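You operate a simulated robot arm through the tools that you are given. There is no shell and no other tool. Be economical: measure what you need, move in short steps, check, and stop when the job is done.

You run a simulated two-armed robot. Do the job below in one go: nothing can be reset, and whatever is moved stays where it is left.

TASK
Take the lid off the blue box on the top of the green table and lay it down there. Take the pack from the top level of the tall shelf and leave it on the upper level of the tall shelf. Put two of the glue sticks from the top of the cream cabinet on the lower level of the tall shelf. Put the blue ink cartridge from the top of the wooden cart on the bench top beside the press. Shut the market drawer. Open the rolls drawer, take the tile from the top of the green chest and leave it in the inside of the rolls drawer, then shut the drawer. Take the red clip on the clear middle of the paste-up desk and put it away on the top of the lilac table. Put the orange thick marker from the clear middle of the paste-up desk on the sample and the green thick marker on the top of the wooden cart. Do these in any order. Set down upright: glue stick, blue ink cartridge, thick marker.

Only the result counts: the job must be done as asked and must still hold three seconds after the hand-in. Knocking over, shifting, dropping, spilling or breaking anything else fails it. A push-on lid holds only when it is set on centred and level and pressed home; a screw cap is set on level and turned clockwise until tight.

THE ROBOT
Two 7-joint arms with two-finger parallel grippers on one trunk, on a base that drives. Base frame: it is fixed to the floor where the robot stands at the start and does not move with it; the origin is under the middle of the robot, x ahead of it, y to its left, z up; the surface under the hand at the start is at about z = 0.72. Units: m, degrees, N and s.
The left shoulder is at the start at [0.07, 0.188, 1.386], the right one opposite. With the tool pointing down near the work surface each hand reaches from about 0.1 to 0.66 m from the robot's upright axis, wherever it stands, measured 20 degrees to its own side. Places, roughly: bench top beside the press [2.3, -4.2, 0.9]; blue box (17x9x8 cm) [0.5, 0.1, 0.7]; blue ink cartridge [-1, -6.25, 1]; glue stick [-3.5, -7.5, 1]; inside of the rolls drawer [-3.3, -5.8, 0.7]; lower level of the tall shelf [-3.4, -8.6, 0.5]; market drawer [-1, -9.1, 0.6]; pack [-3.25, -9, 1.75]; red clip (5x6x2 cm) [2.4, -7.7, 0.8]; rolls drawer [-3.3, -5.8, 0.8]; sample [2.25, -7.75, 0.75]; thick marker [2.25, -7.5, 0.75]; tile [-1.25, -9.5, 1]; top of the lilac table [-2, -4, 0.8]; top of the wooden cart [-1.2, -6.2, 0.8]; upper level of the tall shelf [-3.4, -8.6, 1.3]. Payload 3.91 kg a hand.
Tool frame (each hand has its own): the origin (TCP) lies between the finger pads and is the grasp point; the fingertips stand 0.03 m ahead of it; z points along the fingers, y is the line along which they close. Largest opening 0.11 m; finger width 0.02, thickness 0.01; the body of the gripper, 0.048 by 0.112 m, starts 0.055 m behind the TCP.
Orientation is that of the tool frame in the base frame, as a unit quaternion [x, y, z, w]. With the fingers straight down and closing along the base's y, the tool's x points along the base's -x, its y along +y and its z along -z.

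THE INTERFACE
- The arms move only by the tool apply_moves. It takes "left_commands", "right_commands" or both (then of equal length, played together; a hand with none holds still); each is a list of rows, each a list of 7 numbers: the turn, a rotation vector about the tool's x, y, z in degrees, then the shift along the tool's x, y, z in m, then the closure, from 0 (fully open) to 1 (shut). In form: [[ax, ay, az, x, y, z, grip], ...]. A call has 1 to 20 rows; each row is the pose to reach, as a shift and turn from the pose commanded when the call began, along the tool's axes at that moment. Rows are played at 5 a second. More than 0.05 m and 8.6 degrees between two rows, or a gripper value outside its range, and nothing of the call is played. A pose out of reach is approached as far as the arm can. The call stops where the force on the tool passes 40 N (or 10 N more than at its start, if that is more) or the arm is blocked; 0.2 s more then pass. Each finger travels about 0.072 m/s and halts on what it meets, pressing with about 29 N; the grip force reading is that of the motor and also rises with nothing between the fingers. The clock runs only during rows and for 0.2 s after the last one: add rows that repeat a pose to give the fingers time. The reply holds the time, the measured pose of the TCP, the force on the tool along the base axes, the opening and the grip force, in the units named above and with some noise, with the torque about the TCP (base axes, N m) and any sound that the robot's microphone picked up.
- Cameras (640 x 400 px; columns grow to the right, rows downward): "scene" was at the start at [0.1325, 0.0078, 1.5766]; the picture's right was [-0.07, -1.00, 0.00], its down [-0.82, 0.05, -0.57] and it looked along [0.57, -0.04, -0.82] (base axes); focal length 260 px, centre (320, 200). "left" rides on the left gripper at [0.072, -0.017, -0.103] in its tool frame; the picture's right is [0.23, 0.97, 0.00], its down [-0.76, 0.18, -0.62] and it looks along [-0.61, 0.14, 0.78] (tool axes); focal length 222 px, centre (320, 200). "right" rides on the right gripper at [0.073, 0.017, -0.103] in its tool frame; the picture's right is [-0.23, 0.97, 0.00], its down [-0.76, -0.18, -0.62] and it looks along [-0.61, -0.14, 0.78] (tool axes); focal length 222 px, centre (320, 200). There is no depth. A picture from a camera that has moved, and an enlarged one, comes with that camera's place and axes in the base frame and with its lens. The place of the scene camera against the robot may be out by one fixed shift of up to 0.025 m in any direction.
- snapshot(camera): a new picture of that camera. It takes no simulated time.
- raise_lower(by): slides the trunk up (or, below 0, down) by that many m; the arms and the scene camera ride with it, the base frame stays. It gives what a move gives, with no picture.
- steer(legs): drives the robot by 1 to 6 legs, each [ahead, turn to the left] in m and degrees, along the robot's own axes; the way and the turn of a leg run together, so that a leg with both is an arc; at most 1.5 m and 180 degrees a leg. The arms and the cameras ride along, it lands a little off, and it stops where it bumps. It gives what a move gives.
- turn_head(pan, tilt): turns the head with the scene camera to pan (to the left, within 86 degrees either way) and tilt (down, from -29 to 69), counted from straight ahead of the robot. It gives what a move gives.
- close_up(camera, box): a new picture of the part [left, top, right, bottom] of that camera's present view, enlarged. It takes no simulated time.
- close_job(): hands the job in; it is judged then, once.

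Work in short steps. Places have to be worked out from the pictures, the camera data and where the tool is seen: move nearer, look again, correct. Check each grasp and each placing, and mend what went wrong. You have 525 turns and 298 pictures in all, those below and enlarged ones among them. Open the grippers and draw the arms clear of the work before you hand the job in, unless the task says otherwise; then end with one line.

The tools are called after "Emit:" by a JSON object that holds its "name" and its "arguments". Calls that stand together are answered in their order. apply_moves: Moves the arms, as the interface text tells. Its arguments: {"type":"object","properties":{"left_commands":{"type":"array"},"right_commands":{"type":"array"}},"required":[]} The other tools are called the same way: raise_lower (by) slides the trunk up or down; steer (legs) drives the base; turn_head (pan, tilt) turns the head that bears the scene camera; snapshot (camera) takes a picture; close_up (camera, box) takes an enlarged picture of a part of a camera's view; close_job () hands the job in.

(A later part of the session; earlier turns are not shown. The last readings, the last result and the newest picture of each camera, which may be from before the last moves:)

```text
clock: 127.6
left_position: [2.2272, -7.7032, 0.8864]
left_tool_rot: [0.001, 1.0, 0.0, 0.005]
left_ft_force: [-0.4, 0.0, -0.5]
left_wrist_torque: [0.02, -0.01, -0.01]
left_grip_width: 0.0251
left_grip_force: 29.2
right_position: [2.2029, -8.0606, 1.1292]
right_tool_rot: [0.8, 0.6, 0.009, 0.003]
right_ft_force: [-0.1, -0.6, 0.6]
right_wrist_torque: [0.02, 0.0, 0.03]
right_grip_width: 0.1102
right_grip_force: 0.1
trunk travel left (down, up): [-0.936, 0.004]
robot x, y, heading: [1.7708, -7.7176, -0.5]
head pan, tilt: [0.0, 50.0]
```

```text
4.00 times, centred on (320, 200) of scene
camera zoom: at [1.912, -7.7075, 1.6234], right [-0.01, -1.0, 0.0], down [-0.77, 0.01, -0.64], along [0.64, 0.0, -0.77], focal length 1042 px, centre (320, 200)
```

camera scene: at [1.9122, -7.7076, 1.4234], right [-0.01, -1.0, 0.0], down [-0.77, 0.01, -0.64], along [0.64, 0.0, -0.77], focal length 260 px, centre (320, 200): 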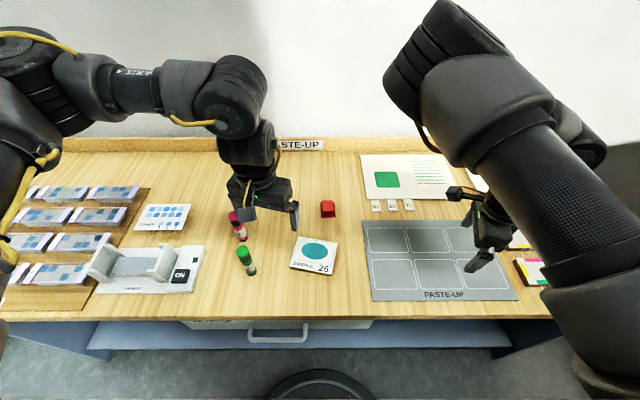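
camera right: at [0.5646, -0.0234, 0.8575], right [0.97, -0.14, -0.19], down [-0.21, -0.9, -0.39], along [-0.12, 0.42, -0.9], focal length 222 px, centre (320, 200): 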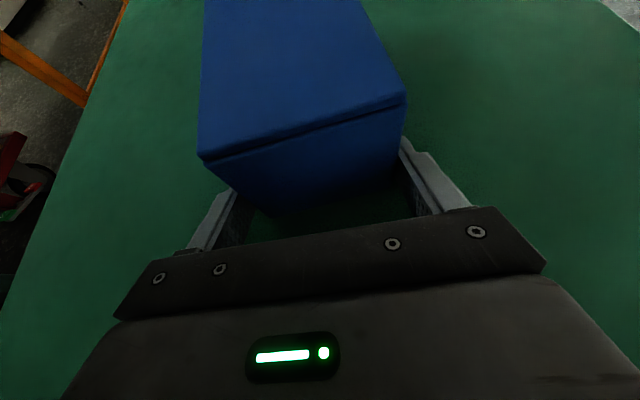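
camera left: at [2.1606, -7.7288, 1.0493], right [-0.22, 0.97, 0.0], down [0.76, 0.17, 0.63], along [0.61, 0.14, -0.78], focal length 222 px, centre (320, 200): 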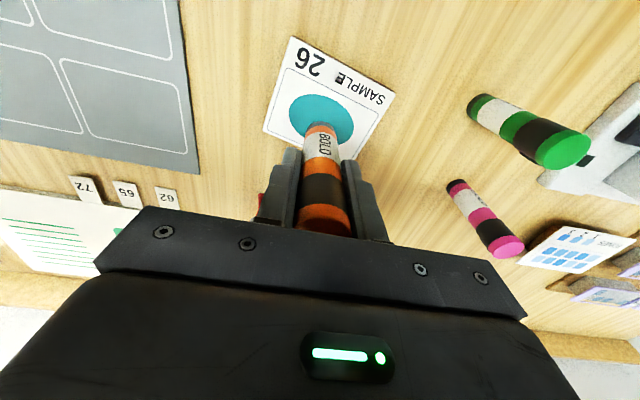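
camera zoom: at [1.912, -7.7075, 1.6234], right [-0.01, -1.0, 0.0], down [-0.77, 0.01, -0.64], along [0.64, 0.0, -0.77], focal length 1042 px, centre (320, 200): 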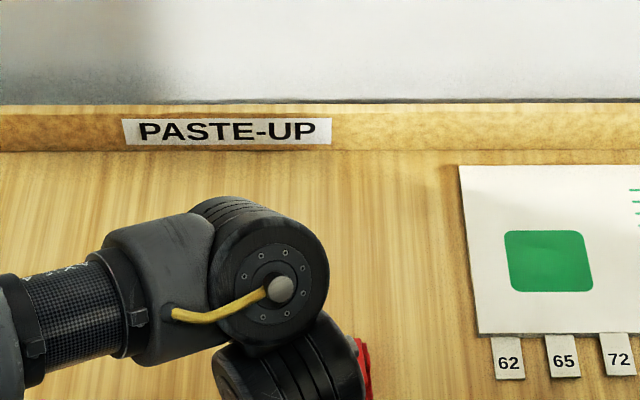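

No contact yet; I go on down in 2 mm steps.

Emit:
{"name": "apply_moves", "arguments": {"left_commands": [[0, 0, 0, 0, 0, 0.002, 1], [0, 0, 0, 0, 0, 0.004, 1], [0, 0, 0, 0, 0, 0.006, 1], [0, 0, 0, 0, 0, 0.008, 1]]}}

Emit:
{"name": "snapshot", "arguments": {"camera": "left"}}

```text
clock: 128.6
left_position: [2.2246, -7.7036, 0.8797]
left_tool_rot: [0.002, 1.0, -0.001, 0.006]
left_ft_force: [2.9, -0.2, 32.9]
left_wrist_torque: [0.01, -0.07, 0.01]
left_grip_width: 0.0255
left_grip_force: 28.8
right_position: [2.202, -8.0606, 1.1306]
right_tool_rot: [0.8, 0.599, 0.011, 0.003]
right_ft_force: [0.0, -0.4, -0.6]
right_wrist_torque: [0.01, -0.01, -0.01]
right_grip_width: 0.1099
right_grip_force: 0.1
trunk travel left (down, up): [-0.936, 0.004]
robot x, y, heading: [1.7784, -7.72, -0.4]
head pan, tilt: [0.0, 50.0]
```

```text
247 pictures are left
camera left: at [2.15, -7.7197, 0.9829], right [-0.22, 0.97, -0.01], down [0.75, 0.18, 0.63], along [0.62, 0.14, -0.78], focal length 222 px, centre (320, 200)
```

left: 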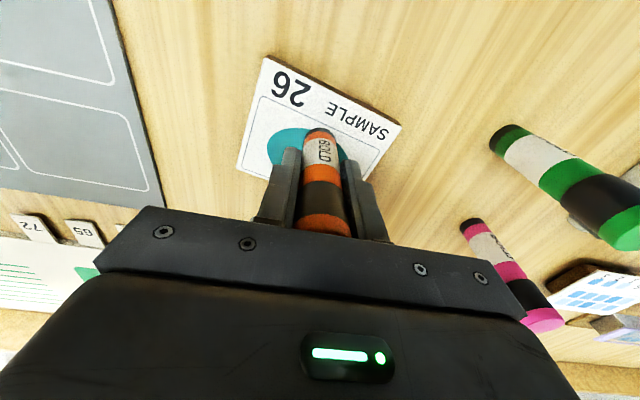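

The marker stands on the sample. I ease off 2 mm, open, and rise.

Emit:
{"name": "apply_moves", "arguments": {"left_commands": [[0, 0, 0, 0, 0, -0.002, 1], [0, 0, 0, 0, 0, -0.002, 0.8], [0, 0, 0, 0, 0, -0.002, 0.55], [0, 0, 0, 0, 0, -0.002, 0.4], [0, 0, 0, 0, 0, -0.002, 0.4], [0, 0, 0, 0, 0, -0.03, 0.4], [0, 0, 0, 0, 0, -0.06, 0.4], [0, 0, 0, 0, 0, -0.09, 0.4], [0, 0, 0, 0, 0, -0.11, 0.4]]}}

Emit:
{"name": "snapshot", "arguments": {"camera": "left"}}

```text
clock: 130.6
left_position: [2.2233, -7.7014, 0.9868]
left_tool_rot: [0.003, 1.0, 0.0, 0.005]
left_ft_force: [-0.3, 0.8, 0.2]
left_wrist_torque: [-0.01, 0.0, 0.02]
left_grip_width: 0.066
left_grip_force: 0.0
right_position: [2.2034, -8.0603, 1.1292]
right_tool_rot: [0.8, 0.6, 0.01, 0.002]
right_ft_force: [0.3, -0.2, -1.0]
right_wrist_torque: [0.0, 0.0, -0.01]
right_grip_width: 0.11
right_grip_force: 0.1
trunk travel left (down, up): [-0.936, 0.004]
robot x, y, heading: [1.773, -7.7193, -0.5]
head pan, tilt: [0.0, 50.0]
```

```text
246 pictures are left
camera left: at [2.1494, -7.7184, 1.0907], right [-0.22, 0.97, 0.0], down [0.76, 0.18, 0.63], along [0.61, 0.14, -0.78], focal length 222 px, centre (320, 200)
```

left: 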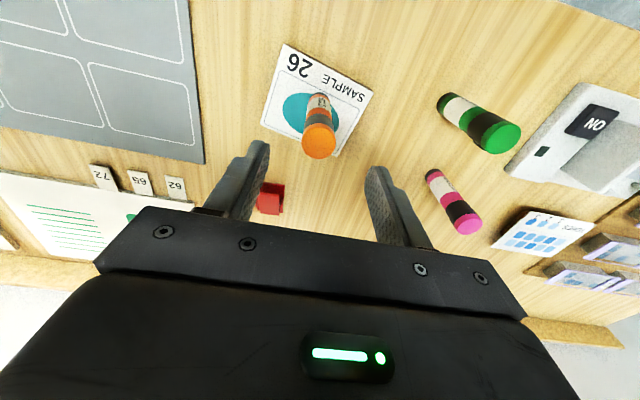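

Orange stands on the sample. The green marker's axis is ≈[2.19, −7.556]. I move above it, check, then descend.

Emit:
{"name": "apply_moves", "arguments": {"left_commands": [[0, 0, 0, 0.008, 0.036, 0, 0.4], [0, 0, 0, 0.016, 0.072, 0, 0.4], [0, 0, 0, 0.025, 0.11, 0, 0.4], [0, 0, 0, 0.033, 0.145, 0, 0.4], [0, 0, 0, 0.033, 0.145, 0, 0.4]]}}

Emit:
{"name": "snapshot", "arguments": {"camera": "left"}}

```text
clock: 131.8
left_position: [2.1915, -7.5553, 0.987]
left_tool_rot: [0.001, 1.0, 0.0, 0.005]
left_ft_force: [0.1, -0.8, -0.2]
left_wrist_torque: [0.01, -0.02, 0.01]
left_grip_width: 0.0662
left_grip_force: 0.1
right_position: [2.2037, -8.06, 1.1303]
right_tool_rot: [0.8, 0.599, 0.01, 0.002]
right_ft_force: [-0.5, 0.0, 0.4]
right_wrist_torque: [0.0, -0.02, 0.0]
right_grip_width: 0.1101
right_grip_force: 0.1
trunk travel left (down, up): [-0.936, 0.004]
robot x, y, heading: [1.7758, -7.7184, -0.4]
head pan, tilt: [0.0, 50.0]
```

```text
245 pictures are left
camera left: at [2.1185, -7.5729, 1.0894], right [-0.22, 0.97, 0.0], down [0.76, 0.18, 0.63], along [0.61, 0.14, -0.78], focal length 222 px, centre (320, 200)
```

left: 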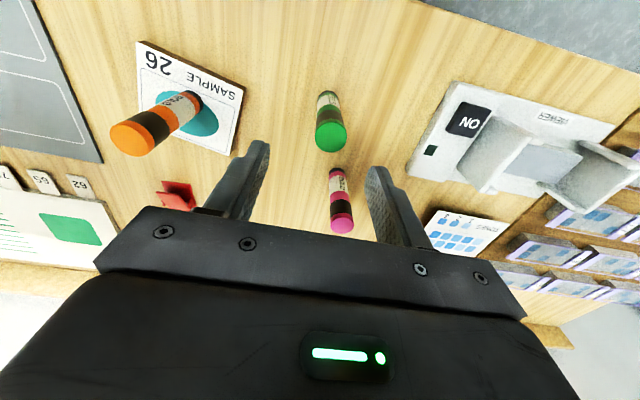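

The green axis is ≈[2.187, −7.549]. I descend and grip.

Emit:
{"name": "apply_moves", "arguments": {"left_commands": [[0, 0, 0, 0.004, 0.006, 0.03, 0.4], [0, 0, 0, 0.004, 0.006, 0.06, 0.4], [0, 0, 0, 0.004, 0.006, 0.09, 0.4], [0, 0, 0, 0.004, 0.006, 0.115, 0.4], [0, 0, 0, 0.004, 0.006, 0.115, 0.7], [0, 0, 0, 0.004, 0.006, 0.115, 1], [0, 0, 0, 0.004, 0.006, 0.115, 1], [0, 0, 0, 0.004, 0.006, 0.115, 1], [0, 0, 0, 0.004, 0.006, 0.08, 1], [0, 0, 0, 0.004, 0.006, 0.04, 1], [0, 0, 0, 0.004, 0.006, 0, 1], [0, 0, 0, 0.004, 0.006, -0.04, 1]]}}

Emit:
{"name": "snapshot", "arguments": {"camera": "left"}}

Emit:
{"name": "snapshot", "arguments": {"camera": "scene"}}

```text
clock: 134.4
left_position: [2.2012, -7.5383, 1.0171]
left_tool_rot: [0.003, 1.0, -0.001, 0.003]
left_ft_force: [-0.6, 0.2, 0.6]
left_wrist_torque: [0.0, 0.04, 0.0]
left_grip_width: 0.0256
left_grip_force: 29.7
left hand out of reach, approached as far as the arm can: row 12
right_position: [2.2049, -8.0609, 1.129]
right_tool_rot: [0.8, 0.6, 0.009, 0.002]
right_ft_force: [0.7, -0.1, 0.3]
right_wrist_torque: [-0.05, -0.02, 0.03]
right_grip_width: 0.1096
right_grip_force: 0.1
trunk travel left (down, up): [-0.936, 0.004]
robot x, y, heading: [1.7768, -7.7184, -0.3]
head pan, tilt: [0.0, 50.0]
```

```text
244 pictures are left
camera left: at [2.1281, -7.5561, 1.1205], right [-0.22, 0.98, 0.0], down [0.76, 0.17, 0.63], along [0.61, 0.14, -0.78], focal length 222 px, centre (320, 200)
```

left: 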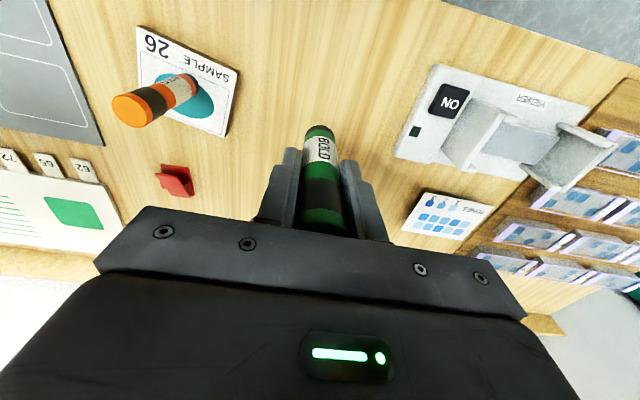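

```text
243 pictures are left
camera scene: at [1.9121, -7.7071, 1.6233], right [-0.01, -1.0, 0.0], down [-0.77, 0.01, -0.64], along [0.64, 0.0, -0.77], focal length 260 px, centre (320, 200)
```

scene: 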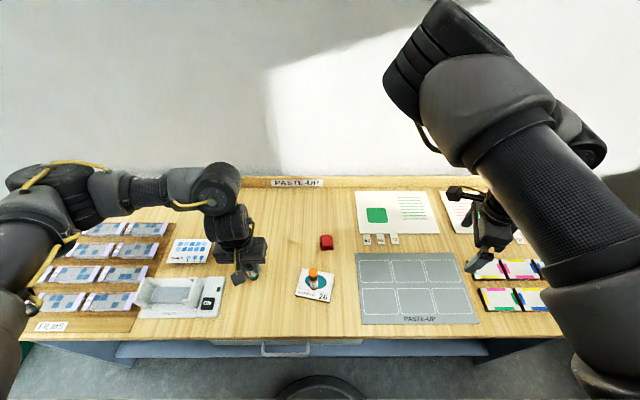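

Green is held. I look closely at the clip for the right hand, and check where the magenta marker is.

Emit:
{"name": "close_up", "arguments": {"camera": "scene", "box": [230, 180, 390, 280]}}

Emit:
{"name": "close_up", "arguments": {"camera": "left", "box": [120, 20, 280, 220]}}

Emit:
{"name": "snapshot", "arguments": {"camera": "right"}}

```text
4.00 times, centred on (310, 230) of scene
camera zoom: at [1.9121, -7.7071, 1.6233], right [-0.01, -1.0, 0.0], down [-0.77, 0.01, -0.64], along [0.64, 0.0, -0.77], focal length 1042 px, centre (360, 80)
```

zoom: 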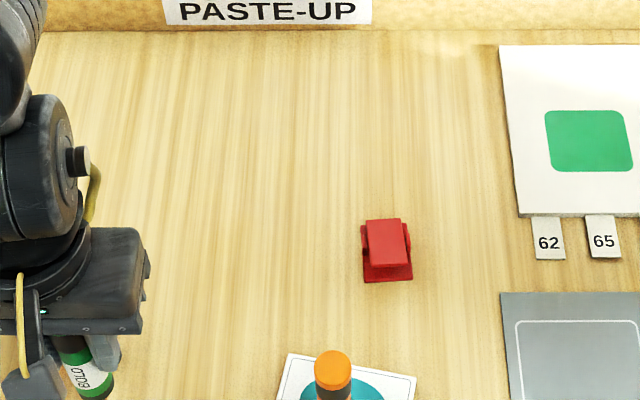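

```text
2.00 times, centred on (200, 120) of left
camera zoom: at [2.1281, -7.5561, 1.1205], right [-0.22, 0.98, 0.0], down [0.76, 0.17, 0.63], along [0.61, 0.14, -0.78], focal length 444 px, centre (560, 360)
```

zoom: 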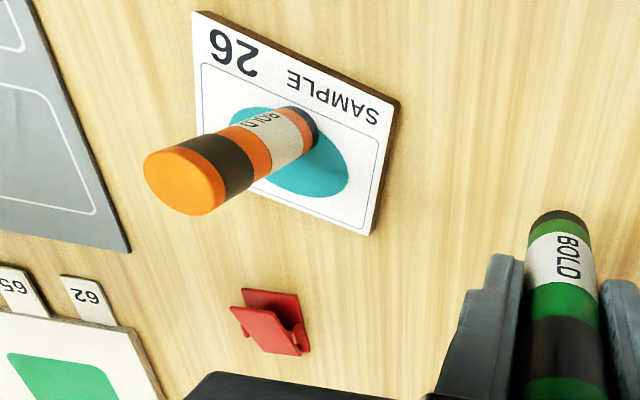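

```text
240 pictures are left
camera right: at [2.2377, -7.9956, 1.2341], right [0.87, -0.49, 0.01], down [-0.4, -0.69, 0.61], along [-0.29, -0.54, -0.79], focal length 222 px, centre (320, 200)
```

right: 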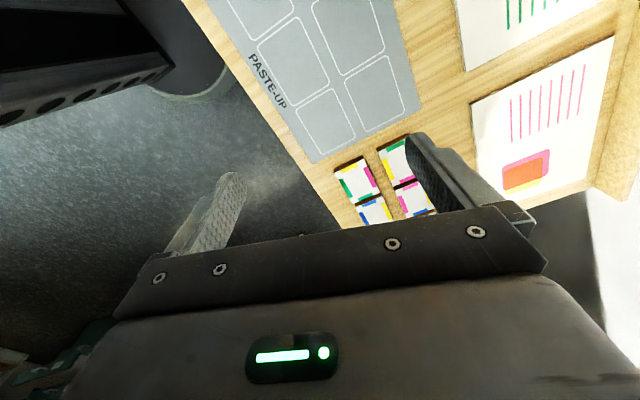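

The clip lies with its 5 cm width along y. I bring the right hand over it while rotating so its fingers close along y (camera side outward).

Emit:
{"name": "apply_moves", "arguments": {"right_commands": [[0, 0, 8.2, 0.033, 0.0106, 0.0167, 0], [0, 0, 16.4, 0.066, 0.021, 0.033, 0], [0, 0, 24.6, 0.1, 0.032, 0.05, 0], [0, 0, 32.8, 0.133, 0.042, 0.067, 0], [0, 0, 41, 0.166, 0.053, 0.083, 0], [0, 0, 49.2, 0.2, 0.063, 0.1, 0], [0, 0, 57.4, 0.233, 0.074, 0.117, 0], [0, 0, 65.6, 0.266, 0.084, 0.133, 0], [0, 0, 73.7, 0.299, 0.095, 0.15, 0], [0, 0, 73.7, 0.299, 0.095, 0.15, 0]]}}

Emit:
{"name": "snapshot", "arguments": {"camera": "right"}}

Emit:
{"name": "snapshot", "arguments": {"camera": "scene"}}

```text
clock: 136.6
left_position: [2.2015, -7.5402, 1.017]
left_tool_rot: [0.003, 1.0, -0.002, 0.004]
left_ft_force: [0.5, -0.9, -0.6]
left_wrist_torque: [0.04, 0.03, -0.01]
left_grip_width: 0.0253
left_grip_force: 29.3
right_position: [2.3621, -7.9605, 1.0941]
right_tool_rot: [1.0, 0.0, 0.007, -0.006]
right_ft_force: [-0.8, 0.4, -1.2]
right_wrist_torque: [-0.03, -0.04, 0.01]
right_grip_width: 0.11
right_grip_force: 0.0
right hand out of reach, approached as far as the arm can: row 3, 4, 5, 6, 7, 8, 9, 10
trunk travel left (down, up): [-0.936, 0.004]
robot x, y, heading: [1.774, -7.7191, -0.3]
head pan, tilt: [0.0, 50.0]
```

```text
239 pictures are left
camera right: at [2.4332, -7.9778, 1.1991], right [-0.23, -0.97, -0.01], down [-0.77, 0.17, 0.61], along [-0.6, 0.15, -0.79], focal length 222 px, centre (320, 200)
```

right: 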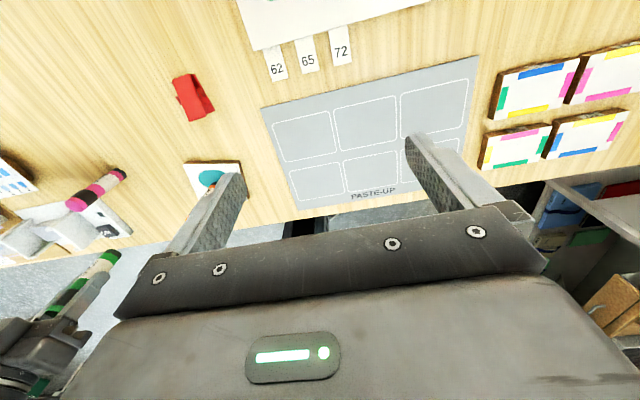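

```text
238 pictures are left
camera scene: at [1.913, -7.7086, 1.6234], right [-0.01, -1.0, 0.0], down [-0.77, 0.01, -0.64], along [0.64, 0.0, -0.77], focal length 260 px, centre (320, 200)
```

scene: 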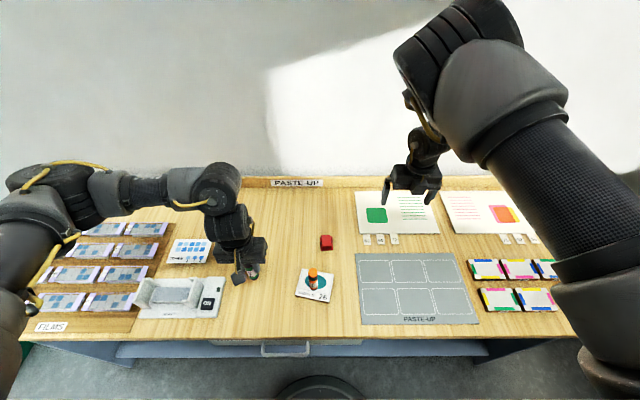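

The magenta marker stands fine. The right hand can't reach across to the clip, so I back off, shift the robot about 0.2 m towards +y, and come in again.

Emit:
{"name": "steer", "arguments": {"legs": [[-0.35, 0], [0, -35], [-0.33, 0], [0, 35]]}}

```text
clock: 144.0
left_position: [1.5718, -7.3558, 1.0176]
left_tool_rot: [0.006, 1.0, -0.001, 0.004]
left_ft_force: [-0.5, -0.4, -1.4]
left_wrist_torque: [0.01, -0.04, -0.02]
left_grip_width: 0.0255
left_grip_force: 29.2
right_position: [1.7293, -7.7782, 1.0955]
right_tool_rot: [1.0, -0.004, 0.009, -0.004]
right_ft_force: [0.1, -0.8, -0.2]
right_wrist_torque: [-0.02, 0.04, 0.04]
right_grip_width: 0.11
right_grip_force: 0.0
trunk travel left (down, up): [-0.936, 0.004]
robot x, y, heading: [1.1435, -7.53, -1.0]
head pan, tilt: [0.0, 50.0]
```

Now I drive forward 0.63 m so the right hand comes over the clip.

Emit:
{"name": "steer", "arguments": {"legs": [[0.63, 1]]}}

Emit:
{"name": "snapshot", "arguments": {"camera": "right"}}

```text
clock: 147.5
left_position: [2.2016, -7.3513, 1.017]
left_tool_rot: [-0.002, 1.0, -0.002, 0.005]
left_ft_force: [-0.5, 0.4, -0.6]
left_wrist_torque: [-0.01, 0.0, -0.03]
left_grip_width: 0.0253
left_grip_force: 28.8
right_position: [2.3676, -7.7708, 1.0964]
right_tool_rot: [1.0, 0.004, 0.009, -0.003]
right_ft_force: [-1.3, 0.7, -0.8]
right_wrist_torque: [-0.03, -0.02, 0.01]
right_grip_width: 0.1099
right_grip_force: 0.1
trunk travel left (down, up): [-0.936, 0.004]
robot x, y, heading: [1.7794, -7.5323, 0.1]
head pan, tilt: [0.0, 50.0]
```

```text
237 pictures are left
camera right: at [2.4378, -7.787, 1.2016], right [-0.22, -0.98, -0.01], down [-0.77, 0.17, 0.61], along [-0.59, 0.14, -0.79], focal length 222 px, centre (320, 200)
```

right: 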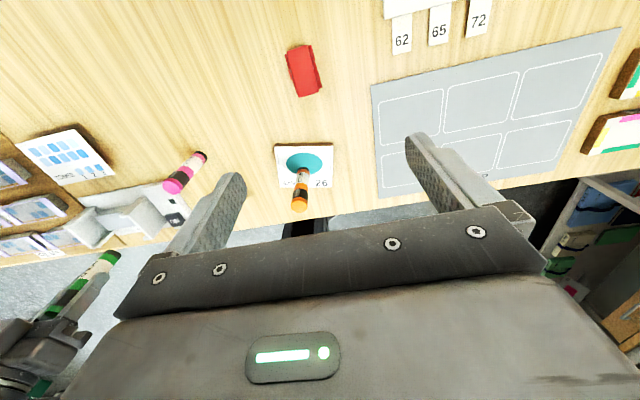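

The clip is at ≈[2.395, −7.749]. I bring the right hand over it and down to z≈0.90.

Emit:
{"name": "apply_moves", "arguments": {"right_commands": [[0, 0, 0, 0.013, -0.01, 0.04, 0.2], [0, 0, 0, 0.027, -0.021, 0.08, 0.2], [0, 0, 0, 0.027, -0.021, 0.12, 0.2], [0, 0, 0, 0.027, -0.021, 0.16, 0.2], [0, 0, 0, 0.027, -0.021, 0.195, 0.2], [0, 0, 0, 0.027, -0.021, 0.195, 0.2]]}}

Emit:
{"name": "snapshot", "arguments": {"camera": "right"}}

```text
clock: 148.9
left_position: [2.2031, -7.3506, 1.0183]
left_tool_rot: [-0.001, 1.0, -0.002, 0.004]
left_ft_force: [-0.7, 0.2, 0.5]
left_wrist_torque: [-0.01, -0.03, 0.0]
left_grip_width: 0.0253
left_grip_force: 28.9
right_position: [2.4005, -7.7469, 0.8999]
right_tool_rot: [1.0, 0.005, 0.01, -0.004]
right_ft_force: [-0.9, -0.3, -0.2]
right_wrist_torque: [-0.02, 0.01, 0.02]
right_grip_width: 0.0881
right_grip_force: 0.0
trunk travel left (down, up): [-0.936, 0.004]
robot x, y, heading: [1.7736, -7.5351, 0.2]
head pan, tilt: [0.0, 50.0]
```

```text
236 pictures are left
camera right: at [2.4706, -7.763, 1.0039], right [-0.22, -0.98, -0.01], down [-0.77, 0.17, 0.61], along [-0.59, 0.14, -0.79], focal length 222 px, centre (320, 200)
```

right: 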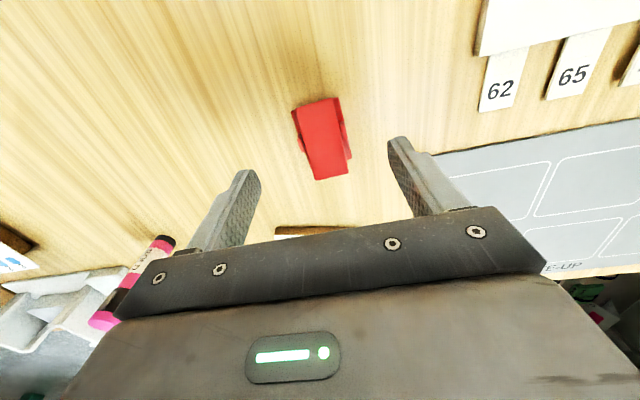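

The clip is centred under the TCP. I descend and close.

Emit:
{"name": "apply_moves", "arguments": {"right_commands": [[0, 0, 0, 0, 0, 0.03, 0.2], [0, 0, 0, 0, 0, 0.055, 0.2], [0, 0, 0, 0, 0, 0.064, 0.2], [0, 0, 0, 0, 0, 0.064, 0.5], [0, 0, 0, 0, 0, 0.064, 0.8], [0, 0, 0, 0, 0, 0.064, 1], [0, 0, 0, 0, 0, 0.064, 1]]}}

Emit:
{"name": "snapshot", "arguments": {"camera": "right"}}

```text
clock: 150.5
left_position: [2.2036, -7.3508, 1.0167]
left_tool_rot: [-0.002, 1.0, -0.002, 0.005]
left_ft_force: [0.4, 0.5, -0.6]
left_wrist_torque: [0.02, -0.01, 0.0]
left_grip_width: 0.0254
left_grip_force: 28.7
right_position: [2.3999, -7.7486, 0.8384]
right_tool_rot: [1.0, 0.004, 0.009, -0.004]
right_ft_force: [0.0, 0.8, 0.0]
right_wrist_torque: [-0.02, -0.01, 0.01]
right_grip_width: 0.0431
right_grip_force: 28.6
right hand out of reach, approached as far as the arm can: row 3, 4
trunk travel left (down, up): [-0.936, 0.004]
robot x, y, heading: [1.7763, -7.5318, 0.1]
head pan, tilt: [0.0, 50.0]
```

```text
235 pictures are left
camera right: at [2.4707, -7.7652, 0.9434], right [-0.22, -0.98, -0.01], down [-0.77, 0.17, 0.61], along [-0.59, 0.14, -0.79], focal length 222 px, centre (320, 200)
```

right: 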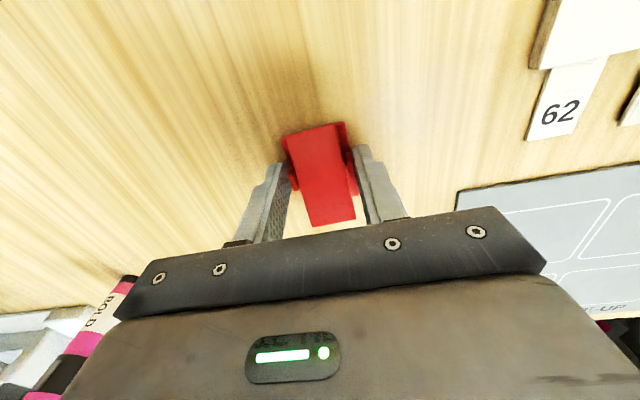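

Gripped at 43 mm. I lift and check.

Emit:
{"name": "apply_moves", "arguments": {"right_commands": [[0, 0, 0, 0, 0, -0.02, 1], [0, 0, 0, 0, 0, -0.06, 1], [0, 0, 0, 0, 0, -0.1, 1], [0, 0, 0, 0, 0, -0.14, 1], [0, 0, 0, 0, 0, -0.18, 1]]}}

Emit:
{"name": "snapshot", "arguments": {"camera": "right"}}

```text
clock: 151.7
left_position: [2.2024, -7.3498, 1.0169]
left_tool_rot: [-0.001, 1.0, -0.003, 0.004]
left_ft_force: [0.3, 0.1, -0.6]
left_wrist_torque: [0.03, -0.01, -0.02]
left_grip_width: 0.0251
left_grip_force: 29.2
right_position: [2.3947, -7.7475, 1.0201]
right_tool_rot: [1.0, 0.004, 0.008, -0.002]
right_ft_force: [0.1, -0.4, -0.8]
right_wrist_torque: [-0.03, 0.0, -0.03]
right_grip_width: 0.043
right_grip_force: 29.2
trunk travel left (down, up): [-0.936, 0.004]
robot x, y, heading: [1.7783, -7.5325, 0.1]
head pan, tilt: [0.0, 50.0]
```

```text
234 pictures are left
camera right: at [2.4654, -7.7639, 1.1245], right [-0.22, -0.98, -0.01], down [-0.77, 0.17, 0.61], along [-0.59, 0.14, -0.79], focal length 222 px, centre (320, 200)
```

right: 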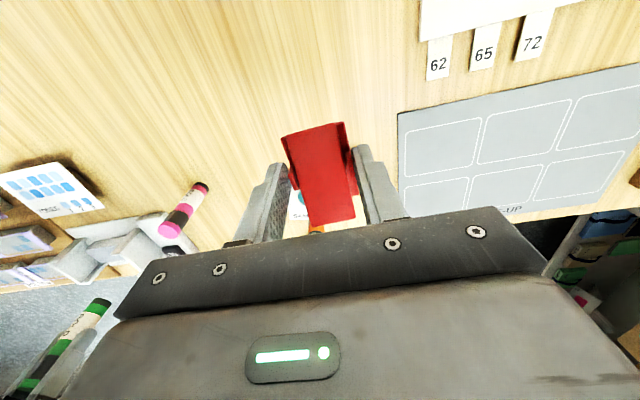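

The clip is held. I back off 0.55 m from the desk and turn towards the wooden cart.

Emit:
{"name": "steer", "arguments": {"legs": [[-0.6, 0], [0, 150]]}}

Emit:
{"name": "turn_head", "arguments": {"pan": 0, "tilt": 20}}

Emit:
{"name": "snapshot", "arguments": {"camera": "scene"}}

```text
clock: 161.3
left_position: [0.7259, -7.4883, 1.0183]
left_tool_rot: [0.968, -0.25, -0.003, -0.002]
left_ft_force: [0.8, -0.2, -1.1]
left_wrist_torque: [0.01, -0.01, -0.02]
left_grip_width: 0.0254
left_grip_force: 28.6
right_position: [0.7517, -7.0466, 1.0171]
right_tool_rot: [0.247, 0.969, -0.001, -0.009]
right_ft_force: [0.3, 0.7, -0.9]
right_wrist_torque: [-0.03, 0.01, 0.02]
right_grip_width: 0.0431
right_grip_force: 29.3
trunk travel left (down, up): [-0.936, 0.004]
robot x, y, heading: [1.1875, -7.5338, 151.0]
head pan, tilt: [0.0, 50.0]
```

```text
clock: 162.2
left_position: [0.7276, -7.4864, 1.0175]
left_tool_rot: [0.968, -0.249, -0.002, -0.002]
left_ft_force: [0.4, 0.4, 0.0]
left_wrist_torque: [0.0, -0.01, -0.03]
left_grip_width: 0.0257
left_grip_force: 29.1
right_position: [0.7507, -7.0456, 1.0174]
right_tool_rot: [0.246, 0.969, -0.001, -0.009]
right_ft_force: [0.2, 0.6, -1.1]
right_wrist_torque: [0.0, 0.02, 0.0]
right_grip_width: 0.043
right_grip_force: 28.8
trunk travel left (down, up): [-0.936, 0.004]
robot x, y, heading: [1.1876, -7.5329, 151.2]
head pan, tilt: [0.0, 20.0]
```

```text
233 pictures are left
camera scene: at [1.0722, -7.4533, 1.6688], right [0.48, 0.87, 0.0], down [0.3, -0.17, -0.94], along [-0.82, 0.46, -0.34], focal length 260 px, centre (320, 200)
```

scene: 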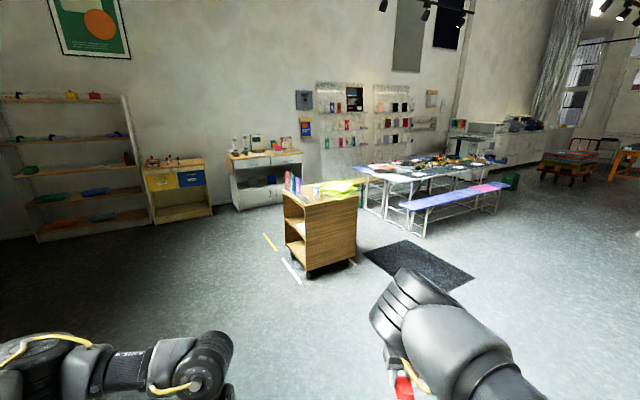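

I zoom in on the cart.

Emit:
{"name": "close_up", "arguments": {"camera": "scene", "box": [250, 150, 410, 280]}}

Emit:
{"name": "close_up", "arguments": {"camera": "scene", "box": [0, 80, 300, 260]}}

```text
3.08 times, centred on (330, 215) of scene
camera zoom: at [1.0722, -7.4533, 1.6688], right [0.48, 0.87, 0.0], down [0.3, -0.17, -0.94], along [-0.82, 0.46, -0.34], focal length 801 px, centre (289, 154)
```

zoom: 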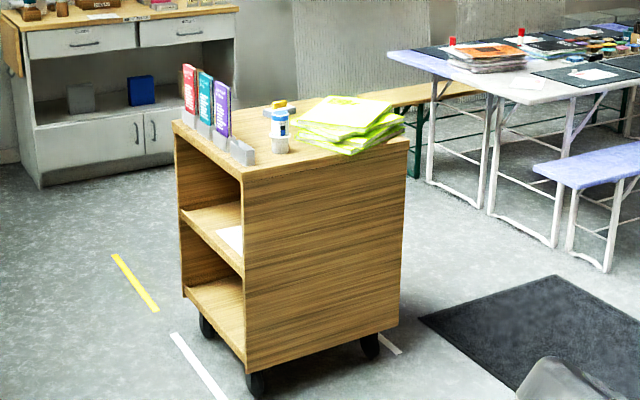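

```text
2.13 times, centred on (150, 170) of scene
camera zoom: at [1.0722, -7.4533, 1.6688], right [0.48, 0.87, 0.0], down [0.3, -0.17, -0.94], along [-0.82, 0.46, -0.34], focal length 556 px, centre (683, 264)
```

zoom: 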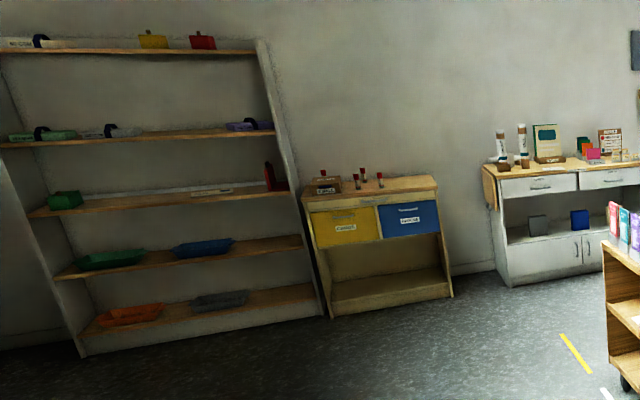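

The cart's top spans x −1.41…−0.88, y −6.52…−5.91, at z≈0.83. I drive to about [−0.1, −6.4] and face −x for a closer look.

Emit:
{"name": "steer", "arguments": {"legs": [[0, -10], [1.5, 0], [0, 38]]}}

Emit:
{"name": "turn_head", "arguments": {"pan": 0, "tilt": 35}}

Emit:
{"name": "snapshot", "arguments": {"camera": "scene"}}

```text
clock: 172.2
left_position: [-0.426, -6.7576, 1.0175]
left_tool_rot: [1.0, -0.014, -0.003, -0.002]
left_ft_force: [-0.6, 0.2, 0.0]
left_wrist_torque: [0.0, 0.01, -0.01]
left_grip_width: 0.0252
left_grip_force: 28.4
right_position: [-0.6041, -6.3543, 1.0198]
right_tool_rot: [0.013, 1.0, -0.004, -0.009]
right_ft_force: [-0.4, -0.3, -0.7]
right_wrist_torque: [0.02, 0.03, 0.01]
right_grip_width: 0.0428
right_grip_force: 29.1
trunk travel left (down, up): [-0.936, 0.004]
robot x, y, heading: [0.0071, -6.5918, 178.3]
head pan, tilt: [0.0, 20.0]
```

```text
clock: 172.9
left_position: [-0.4254, -6.7608, 1.0173]
left_tool_rot: [1.0, -0.015, -0.004, -0.001]
left_ft_force: [0.1, 0.4, -0.3]
left_wrist_torque: [0.02, -0.02, -0.01]
left_grip_width: 0.0254
left_grip_force: 28.9
right_position: [-0.6043, -6.3555, 1.0199]
right_tool_rot: [0.012, 1.0, -0.004, -0.008]
right_ft_force: [0.2, 0.2, -0.5]
right_wrist_torque: [0.01, 0.01, -0.05]
right_grip_width: 0.0428
right_grip_force: 29.0
trunk travel left (down, up): [-0.936, 0.004]
robot x, y, heading: [0.0064, -6.5911, 178.5]
head pan, tilt: [0.0, 35.0]
```

```text
230 pictures are left
camera scene: at [-0.1209, -6.574, 1.6451], right [0.03, 1.0, 0.0], down [0.57, -0.02, -0.82], along [-0.82, 0.03, -0.57], focal length 260 px, centre (320, 200)
```

scene: 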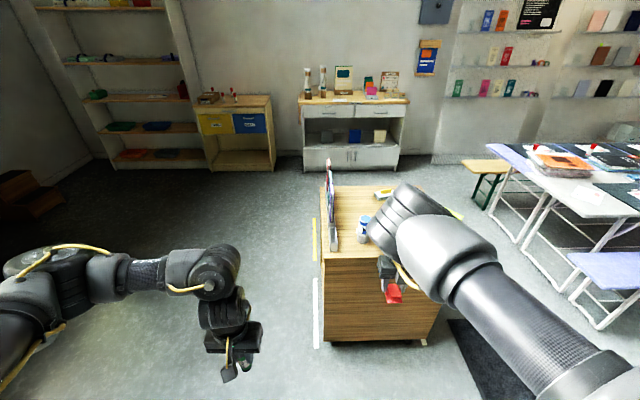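

I shift the robot towards +y and a bit closer, so both hands can work over the cart.

Emit:
{"name": "steer", "arguments": {"legs": [[0, -55], [0.42, 0], [0, 55]]}}

Emit:
{"name": "snapshot", "arguments": {"camera": "scene"}}

```text
clock: 180.4
left_position: [-0.6501, -6.3803, 1.0182]
left_tool_rot: [0.999, -0.043, -0.004, -0.001]
left_ft_force: [-0.5, 0.1, 0.2]
left_wrist_torque: [0.0, -0.02, 0.04]
left_grip_width: 0.0254
left_grip_force: 28.8
right_position: [-0.8069, -5.966, 1.0189]
right_tool_rot: [0.041, 0.999, -0.004, -0.009]
right_ft_force: [0.1, 0.2, -0.7]
right_wrist_torque: [0.02, 0.01, 0.0]
right_grip_width: 0.0429
right_grip_force: 28.9
trunk travel left (down, up): [-0.936, 0.004]
robot x, y, heading: [-0.212, -6.2355, 174.8]
head pan, tilt: [0.0, 35.0]
```

```text
229 pictures are left
camera scene: at [-0.3378, -6.2112, 1.6451], right [0.09, 1.0, 0.0], down [0.57, -0.05, -0.82], along [-0.82, 0.07, -0.57], focal length 260 px, centre (320, 200)
```

scene: 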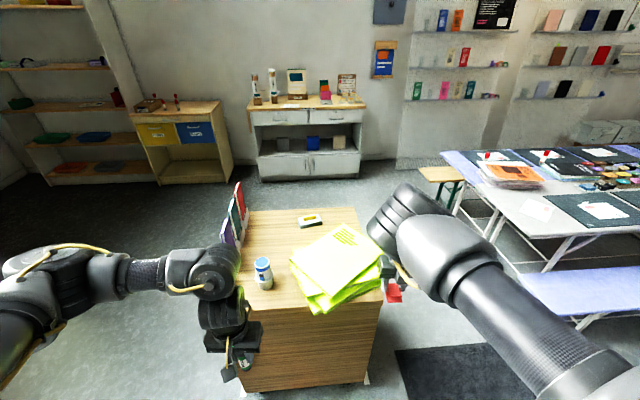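

Emit:
{"name": "close_up", "arguments": {"camera": "scene", "box": [210, 180, 390, 320]}}

```text
2.86 times, centred on (300, 250) of scene
camera zoom: at [-0.3378, -6.2112, 1.6451], right [0.09, 1.0, 0.0], down [0.57, -0.05, -0.82], along [-0.82, 0.07, -0.57], focal length 744 px, centre (377, 57)
```

zoom: 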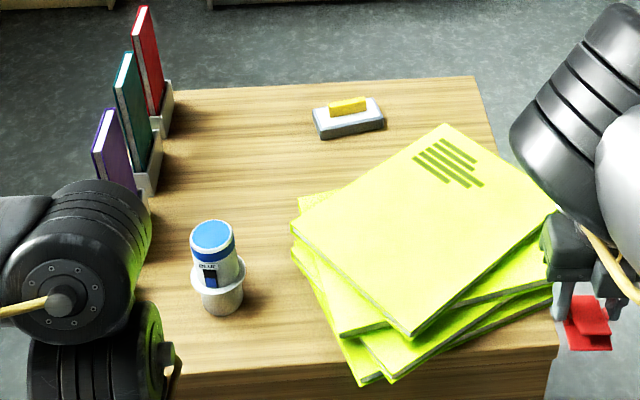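

The blue cartridge stands at ≈[−0.97, −6.36] (top ≈0.956), with free space behind it around [−1.15, −6.36] for the green marker. I raise and extend the left hand before driving closer.

Emit:
{"name": "apply_moves", "arguments": {"left_commands": [[0, 0, 0, -0.03, 0, -0.01, 1], [0, 0, 0, -0.06, 0, -0.04, 1], [0, 0, 0, -0.1, 0, -0.07, 1], [0, 0, 0, -0.12, 0, -0.1, 1], [0, 0, 0, -0.13, 0, -0.13, 1], [0, 0, 0, -0.13, 0, -0.13, 1]]}}

Emit:
{"name": "snapshot", "arguments": {"camera": "left"}}

```text
clock: 181.8
left_position: [-0.7789, -6.3702, 1.1494]
left_tool_rot: [0.999, -0.042, -0.004, -0.002]
left_ft_force: [0.2, -0.8, 0.0]
left_wrist_torque: [0.03, -0.02, 0.02]
left_grip_width: 0.0256
left_grip_force: 28.7
right_position: [-0.808, -5.9664, 1.0198]
right_tool_rot: [0.041, 0.999, -0.003, -0.009]
right_ft_force: [-0.2, 0.0, -1.1]
right_wrist_torque: [-0.01, 0.0, 0.0]
right_grip_width: 0.043
right_grip_force: 29.3
trunk travel left (down, up): [-0.936, 0.004]
robot x, y, heading: [-0.2095, -6.2318, 174.9]
head pan, tilt: [0.0, 35.0]
```

```text
227 pictures are left
camera left: at [-0.7044, -6.3619, 1.2521], right [0.14, -0.99, -0.01], down [-0.77, -0.11, 0.63], along [-0.62, -0.09, -0.78], focal length 222 px, centre (320, 200)
```

left: 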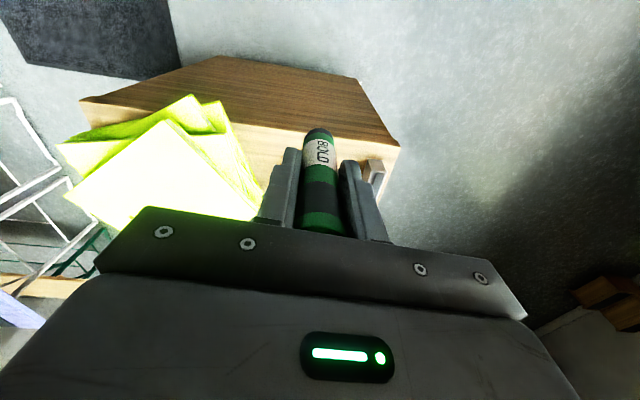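

The path is clear. I drive forward 0.3 m.

Emit:
{"name": "steer", "arguments": {"legs": [[0.3, 3]]}}

Emit:
{"name": "snapshot", "arguments": {"camera": "left"}}

Emit:
{"name": "turn_head", "arguments": {"pan": 0, "tilt": 55}}

Emit:
{"name": "snapshot", "arguments": {"camera": "scene"}}

```text
clock: 183.8
left_position: [-1.0638, -6.3834, 1.1505]
left_tool_rot: [1.0, -0.016, -0.005, -0.002]
left_ft_force: [0.0, 0.5, -0.4]
left_wrist_torque: [-0.02, 0.01, 0.02]
left_grip_width: 0.0256
left_grip_force: 29.1
right_position: [-1.1149, -5.9822, 1.02]
right_tool_rot: [0.013, 1.0, -0.003, -0.01]
right_ft_force: [1.1, 0.0, -0.3]
right_wrist_torque: [-0.01, 0.0, 0.02]
right_grip_width: 0.0426
right_grip_force: 29.2
trunk travel left (down, up): [-0.936, 0.004]
robot x, y, heading: [-0.5078, -6.2226, 178.1]
head pan, tilt: [0.0, 35.0]
```

```text
226 pictures are left
camera left: at [-0.9902, -6.3706, 1.2528], right [0.2, -0.98, -0.01], down [-0.76, -0.16, 0.63], along [-0.62, -0.12, -0.78], focal length 222 px, centre (320, 200)
```

left: 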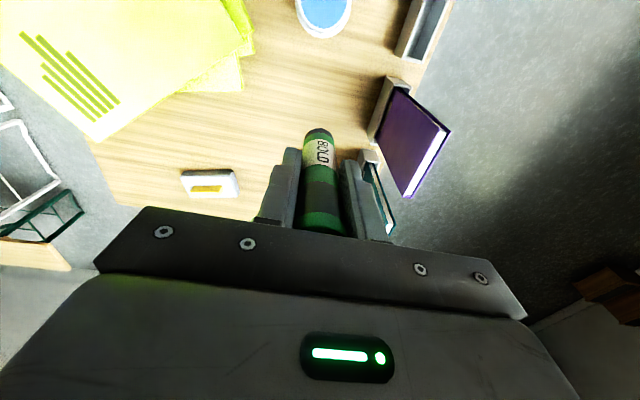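

```text
clock: 184.7
left_position: [-1.0654, -6.3852, 1.1496]
left_tool_rot: [1.0, -0.016, -0.003, -0.002]
left_ft_force: [-0.3, 0.1, -0.7]
left_wrist_torque: [-0.01, 0.03, -0.02]
left_grip_width: 0.0255
left_grip_force: 28.8
right_position: [-1.1169, -5.9826, 1.0184]
right_tool_rot: [0.013, 1.0, -0.003, -0.009]
right_ft_force: [0.2, 0.0, -0.4]
right_wrist_torque: [-0.02, 0.02, 0.03]
right_grip_width: 0.0427
right_grip_force: 28.8
trunk travel left (down, up): [-0.936, 0.004]
robot x, y, heading: [-0.5041, -6.2203, 178.2]
head pan, tilt: [0.0, 55.0]
```

```text
225 pictures are left
camera scene: at [-0.6192, -6.2023, 1.6168], right [0.03, 1.0, 0.0], down [0.82, -0.03, -0.57], along [-0.57, 0.02, -0.82], focal length 260 px, centre (320, 200)
```

scene: 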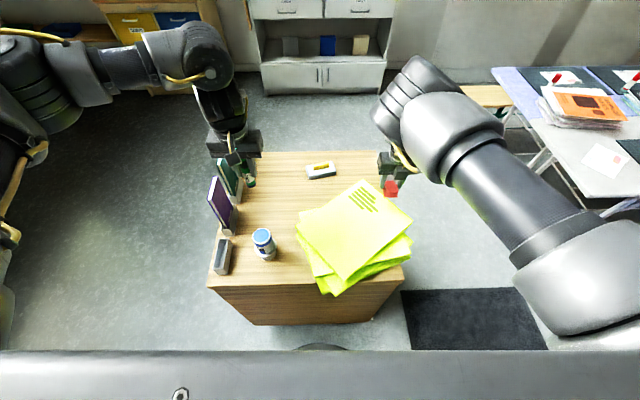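

Free spot chosen: [−1.15, −6.36]. I move there and lower to just above the cart top.

Emit:
{"name": "apply_moves", "arguments": {"left_commands": [[0, 0, 0, -0.03, -0.01, 0.03, 1], [0, 0, 0, -0.06, -0.022, 0.06, 1], [0, 0, 0, -0.085, -0.022, 0.1, 1], [0, 0, 0, -0.085, -0.022, 0.14, 1], [0, 0, 0, -0.085, -0.022, 0.18, 1], [0, 0, 0, -0.085, -0.022, 0.21, 1], [0, 0, 0, -0.085, -0.022, 0.225, 1], [0, 0, 0, -0.085, -0.022, 0.225, 1]]}}

Emit:
{"name": "snapshot", "arguments": {"camera": "left"}}

```text
clock: 186.5
left_position: [-1.1519, -6.3606, 0.925]
left_tool_rot: [1.0, -0.015, -0.003, -0.002]
left_ft_force: [-0.3, -0.4, -0.4]
left_wrist_torque: [0.03, -0.02, 0.02]
left_grip_width: 0.0254
left_grip_force: 29.0
right_position: [-1.1183, -5.9826, 1.0174]
right_tool_rot: [0.013, 1.0, -0.003, -0.009]
right_ft_force: [-0.1, 0.3, -0.3]
right_wrist_torque: [0.01, 0.01, -0.01]
right_grip_width: 0.0429
right_grip_force: 29.3
trunk travel left (down, up): [-0.936, 0.004]
robot x, y, heading: [-0.5069, -6.2199, 178.1]
head pan, tilt: [0.0, 55.0]
```

```text
224 pictures are left
camera left: at [-1.0786, -6.346, 1.0274], right [0.2, -0.98, -0.01], down [-0.76, -0.16, 0.63], along [-0.62, -0.12, -0.78], focal length 222 px, centre (320, 200)
```

left: 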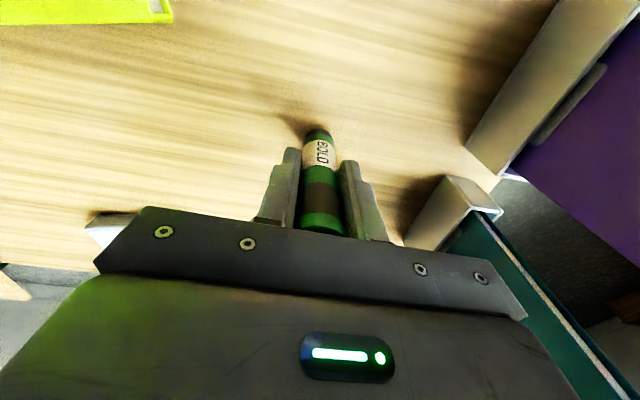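

Close to the surface; I go down in 3 mm steps until contact.

Emit:
{"name": "apply_moves", "arguments": {"left_commands": [[0, 0, 0, 0, 0, 0.004, 1], [0, 0, 0, 0, 0, 0.008, 1], [0, 0, 0, 0, 0, 0.011, 1], [0, 0, 0, 0, 0, 0.014, 1], [0, 0, 0, 0, 0, 0.017, 1], [0, 0, 0, 0, 0, 0.02, 1], [0, 0, 0, 0, 0, 0.023, 1], [0, 0, 0, 0, 0, 0.026, 1]]}}

```text
clock: 188.3
left_position: [-1.151, -6.3589, 0.9024]
left_tool_rot: [1.0, -0.016, -0.007, -0.001]
left_ft_force: [-0.9, -3.0, 30.0]
left_wrist_torque: [-0.15, 0.1, 0.0]
left_grip_width: 0.0255
left_grip_force: 29.3
right_position: [-1.1142, -5.9815, 1.0204]
right_tool_rot: [0.013, 1.0, -0.003, -0.011]
right_ft_force: [0.2, 0.3, 0.3]
right_wrist_torque: [0.01, 0.03, -0.02]
right_grip_width: 0.0428
right_grip_force: 28.9
trunk travel left (down, up): [-0.936, 0.004]
robot x, y, heading: [-0.5087, -6.2182, 178.0]
head pan, tilt: [0.0, 55.0]
```

Contact at TCP z≈0.903. I ease off, open and rise.

Emit:
{"name": "apply_moves", "arguments": {"left_commands": [[0, 0, 0, 0, 0, -0.002, 1], [0, 0, 0, 0, 0, -0.002, 0.8], [0, 0, 0, 0, 0, -0.002, 0.6], [0, 0, 0, 0, 0, -0.002, 0.5], [0, 0, 0, 0, 0, -0.002, 0.5], [0, 0, 0, 0, 0, -0.03, 0.5], [0, 0, 0, 0, 0, -0.06, 0.5], [0, 0, 0, 0, 0, -0.1, 0.5], [0, 0, 0, 0, 0, -0.14, 0.5], [0, 0, 0, 0, 0, -0.16, 0.5]]}}

Emit:
{"name": "snapshot", "arguments": {"camera": "left"}}

```text
clock: 190.5
left_position: [-1.1499, -6.3608, 1.058]
left_tool_rot: [1.0, -0.016, -0.004, -0.001]
left_ft_force: [0.1, 1.3, -0.5]
left_wrist_torque: [-0.01, 0.05, -0.02]
left_grip_width: 0.0551
left_grip_force: 0.0
right_position: [-1.1157, -5.9805, 1.0199]
right_tool_rot: [0.013, 1.0, -0.003, -0.008]
right_ft_force: [-0.1, 0.4, -1.4]
right_wrist_torque: [-0.03, 0.02, 0.0]
right_grip_width: 0.0432
right_grip_force: 29.1
trunk travel left (down, up): [-0.936, 0.004]
robot x, y, heading: [-0.5064, -6.2183, 178.2]
head pan, tilt: [0.0, 55.0]
```

```text
223 pictures are left
camera left: at [-1.0767, -6.3474, 1.1617], right [0.2, -0.98, 0.0], down [-0.76, -0.16, 0.63], along [-0.62, -0.12, -0.78], focal length 222 px, centre (320, 200)
```

left: 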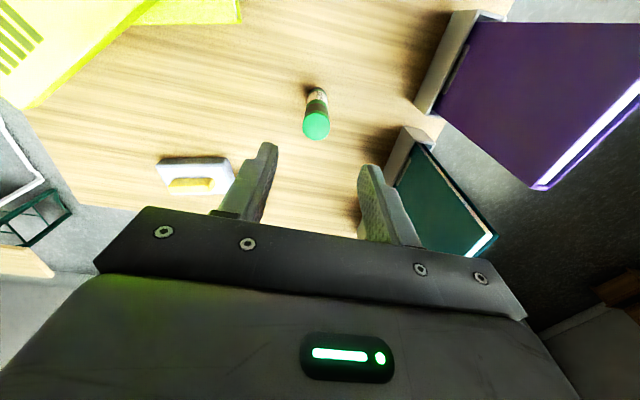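

Green stands on the cart. Next I move the left hand over the blue cartridge.

Emit:
{"name": "apply_moves", "arguments": {"left_commands": [[0, 0, 0, 0.0, 0, 0.035, 0.3], [0, 0, 0, 0.04, -0.002, 0.045, 0.2], [0, 0, 0, 0.08, -0.004, 0.045, 0.1], [0, 0, 0, 0.12, -0.006, 0.045, 0.1], [0, 0, 0, 0.15, -0.008, 0.045, 0.1], [0, 0, 0, 0.172, -0.008, 0.045, 0.1], [0, 0, 0, 0.172, -0.008, 0.045, 0.1]]}}

Emit:
{"name": "snapshot", "arguments": {"camera": "left"}}

```text
clock: 192.1
left_position: [-0.9781, -6.3576, 1.0126]
left_tool_rot: [1.0, -0.015, -0.003, -0.002]
left_ft_force: [-0.3, 0.4, -0.4]
left_wrist_torque: [-0.02, -0.04, 0.03]
left_grip_width: 0.099
left_grip_force: 0.1
right_position: [-1.1166, -5.9812, 1.0173]
right_tool_rot: [0.013, 1.0, -0.003, -0.009]
right_ft_force: [0.2, 0.0, -0.7]
right_wrist_torque: [0.01, 0.0, -0.03]
right_grip_width: 0.0429
right_grip_force: 28.4
trunk travel left (down, up): [-0.936, 0.004]
robot x, y, heading: [-0.5059, -6.2198, 178.2]
head pan, tilt: [0.0, 55.0]
```

```text
222 pictures are left
camera left: at [-0.9044, -6.3444, 1.1148], right [0.2, -0.98, 0.0], down [-0.76, -0.16, 0.63], along [-0.62, -0.12, -0.78], focal length 222 px, centre (320, 200)
```

left: 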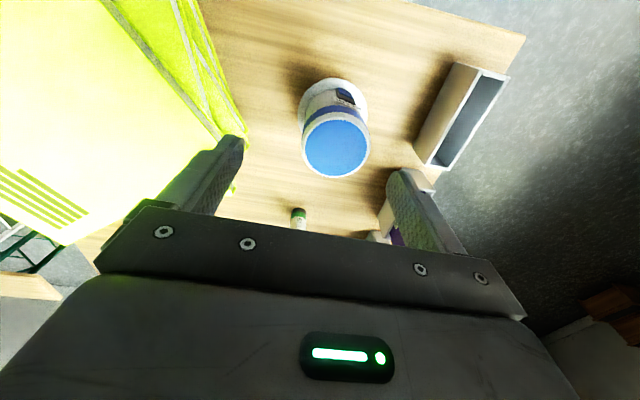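

The cartridge's axis is ≈[−0.976, −6.371]. I descend to TCP z 0.915 and close.

Emit:
{"name": "apply_moves", "arguments": {"left_commands": [[0, 0, 0, -0.002, 0.013, 0.03, 0.1], [0, 0, 0, -0.002, 0.013, 0.06, 0.1], [0, 0, 0, -0.002, 0.013, 0.085, 0.1], [0, 0, 0, -0.002, 0.013, 0.097, 0.1], [0, 0, 0, -0.002, 0.013, 0.097, 0.4], [0, 0, 0, -0.002, 0.013, 0.097, 0.7], [0, 0, 0, -0.002, 0.013, 0.097, 1], [0, 0, 0, -0.002, 0.013, 0.097, 1]]}}

Emit:
{"name": "snapshot", "arguments": {"camera": "left"}}

```text
clock: 193.9
left_position: [-0.9817, -6.3702, 0.913]
left_tool_rot: [1.0, -0.016, -0.004, -0.002]
left_ft_force: [-0.2, 0.1, 0.6]
left_wrist_torque: [0.0, 0.01, 0.0]
left_grip_width: 0.0665
left_grip_force: 28.8
right_position: [-1.1176, -5.9817, 1.0187]
right_tool_rot: [0.013, 1.0, -0.003, -0.01]
right_ft_force: [0.4, 0.9, -1.1]
right_wrist_torque: [0.01, 0.05, 0.02]
right_grip_width: 0.043
right_grip_force: 28.7
trunk travel left (down, up): [-0.936, 0.004]
robot x, y, heading: [-0.5103, -6.2162, 178.0]
head pan, tilt: [0.0, 55.0]
```

```text
221 pictures are left
camera left: at [-0.9083, -6.3559, 1.0167], right [0.2, -0.98, 0.0], down [-0.76, -0.16, 0.63], along [-0.62, -0.12, -0.78], focal length 222 px, centre (320, 200)
```

left: 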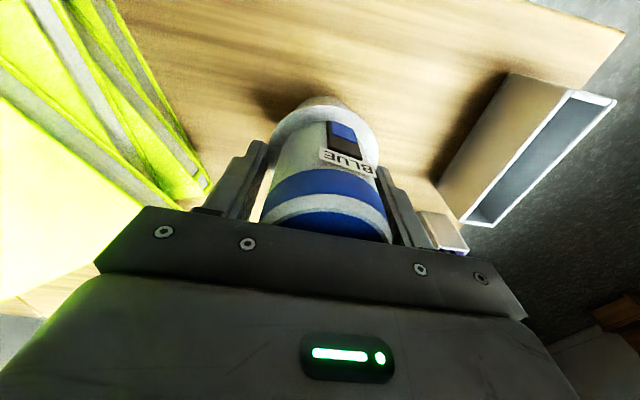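

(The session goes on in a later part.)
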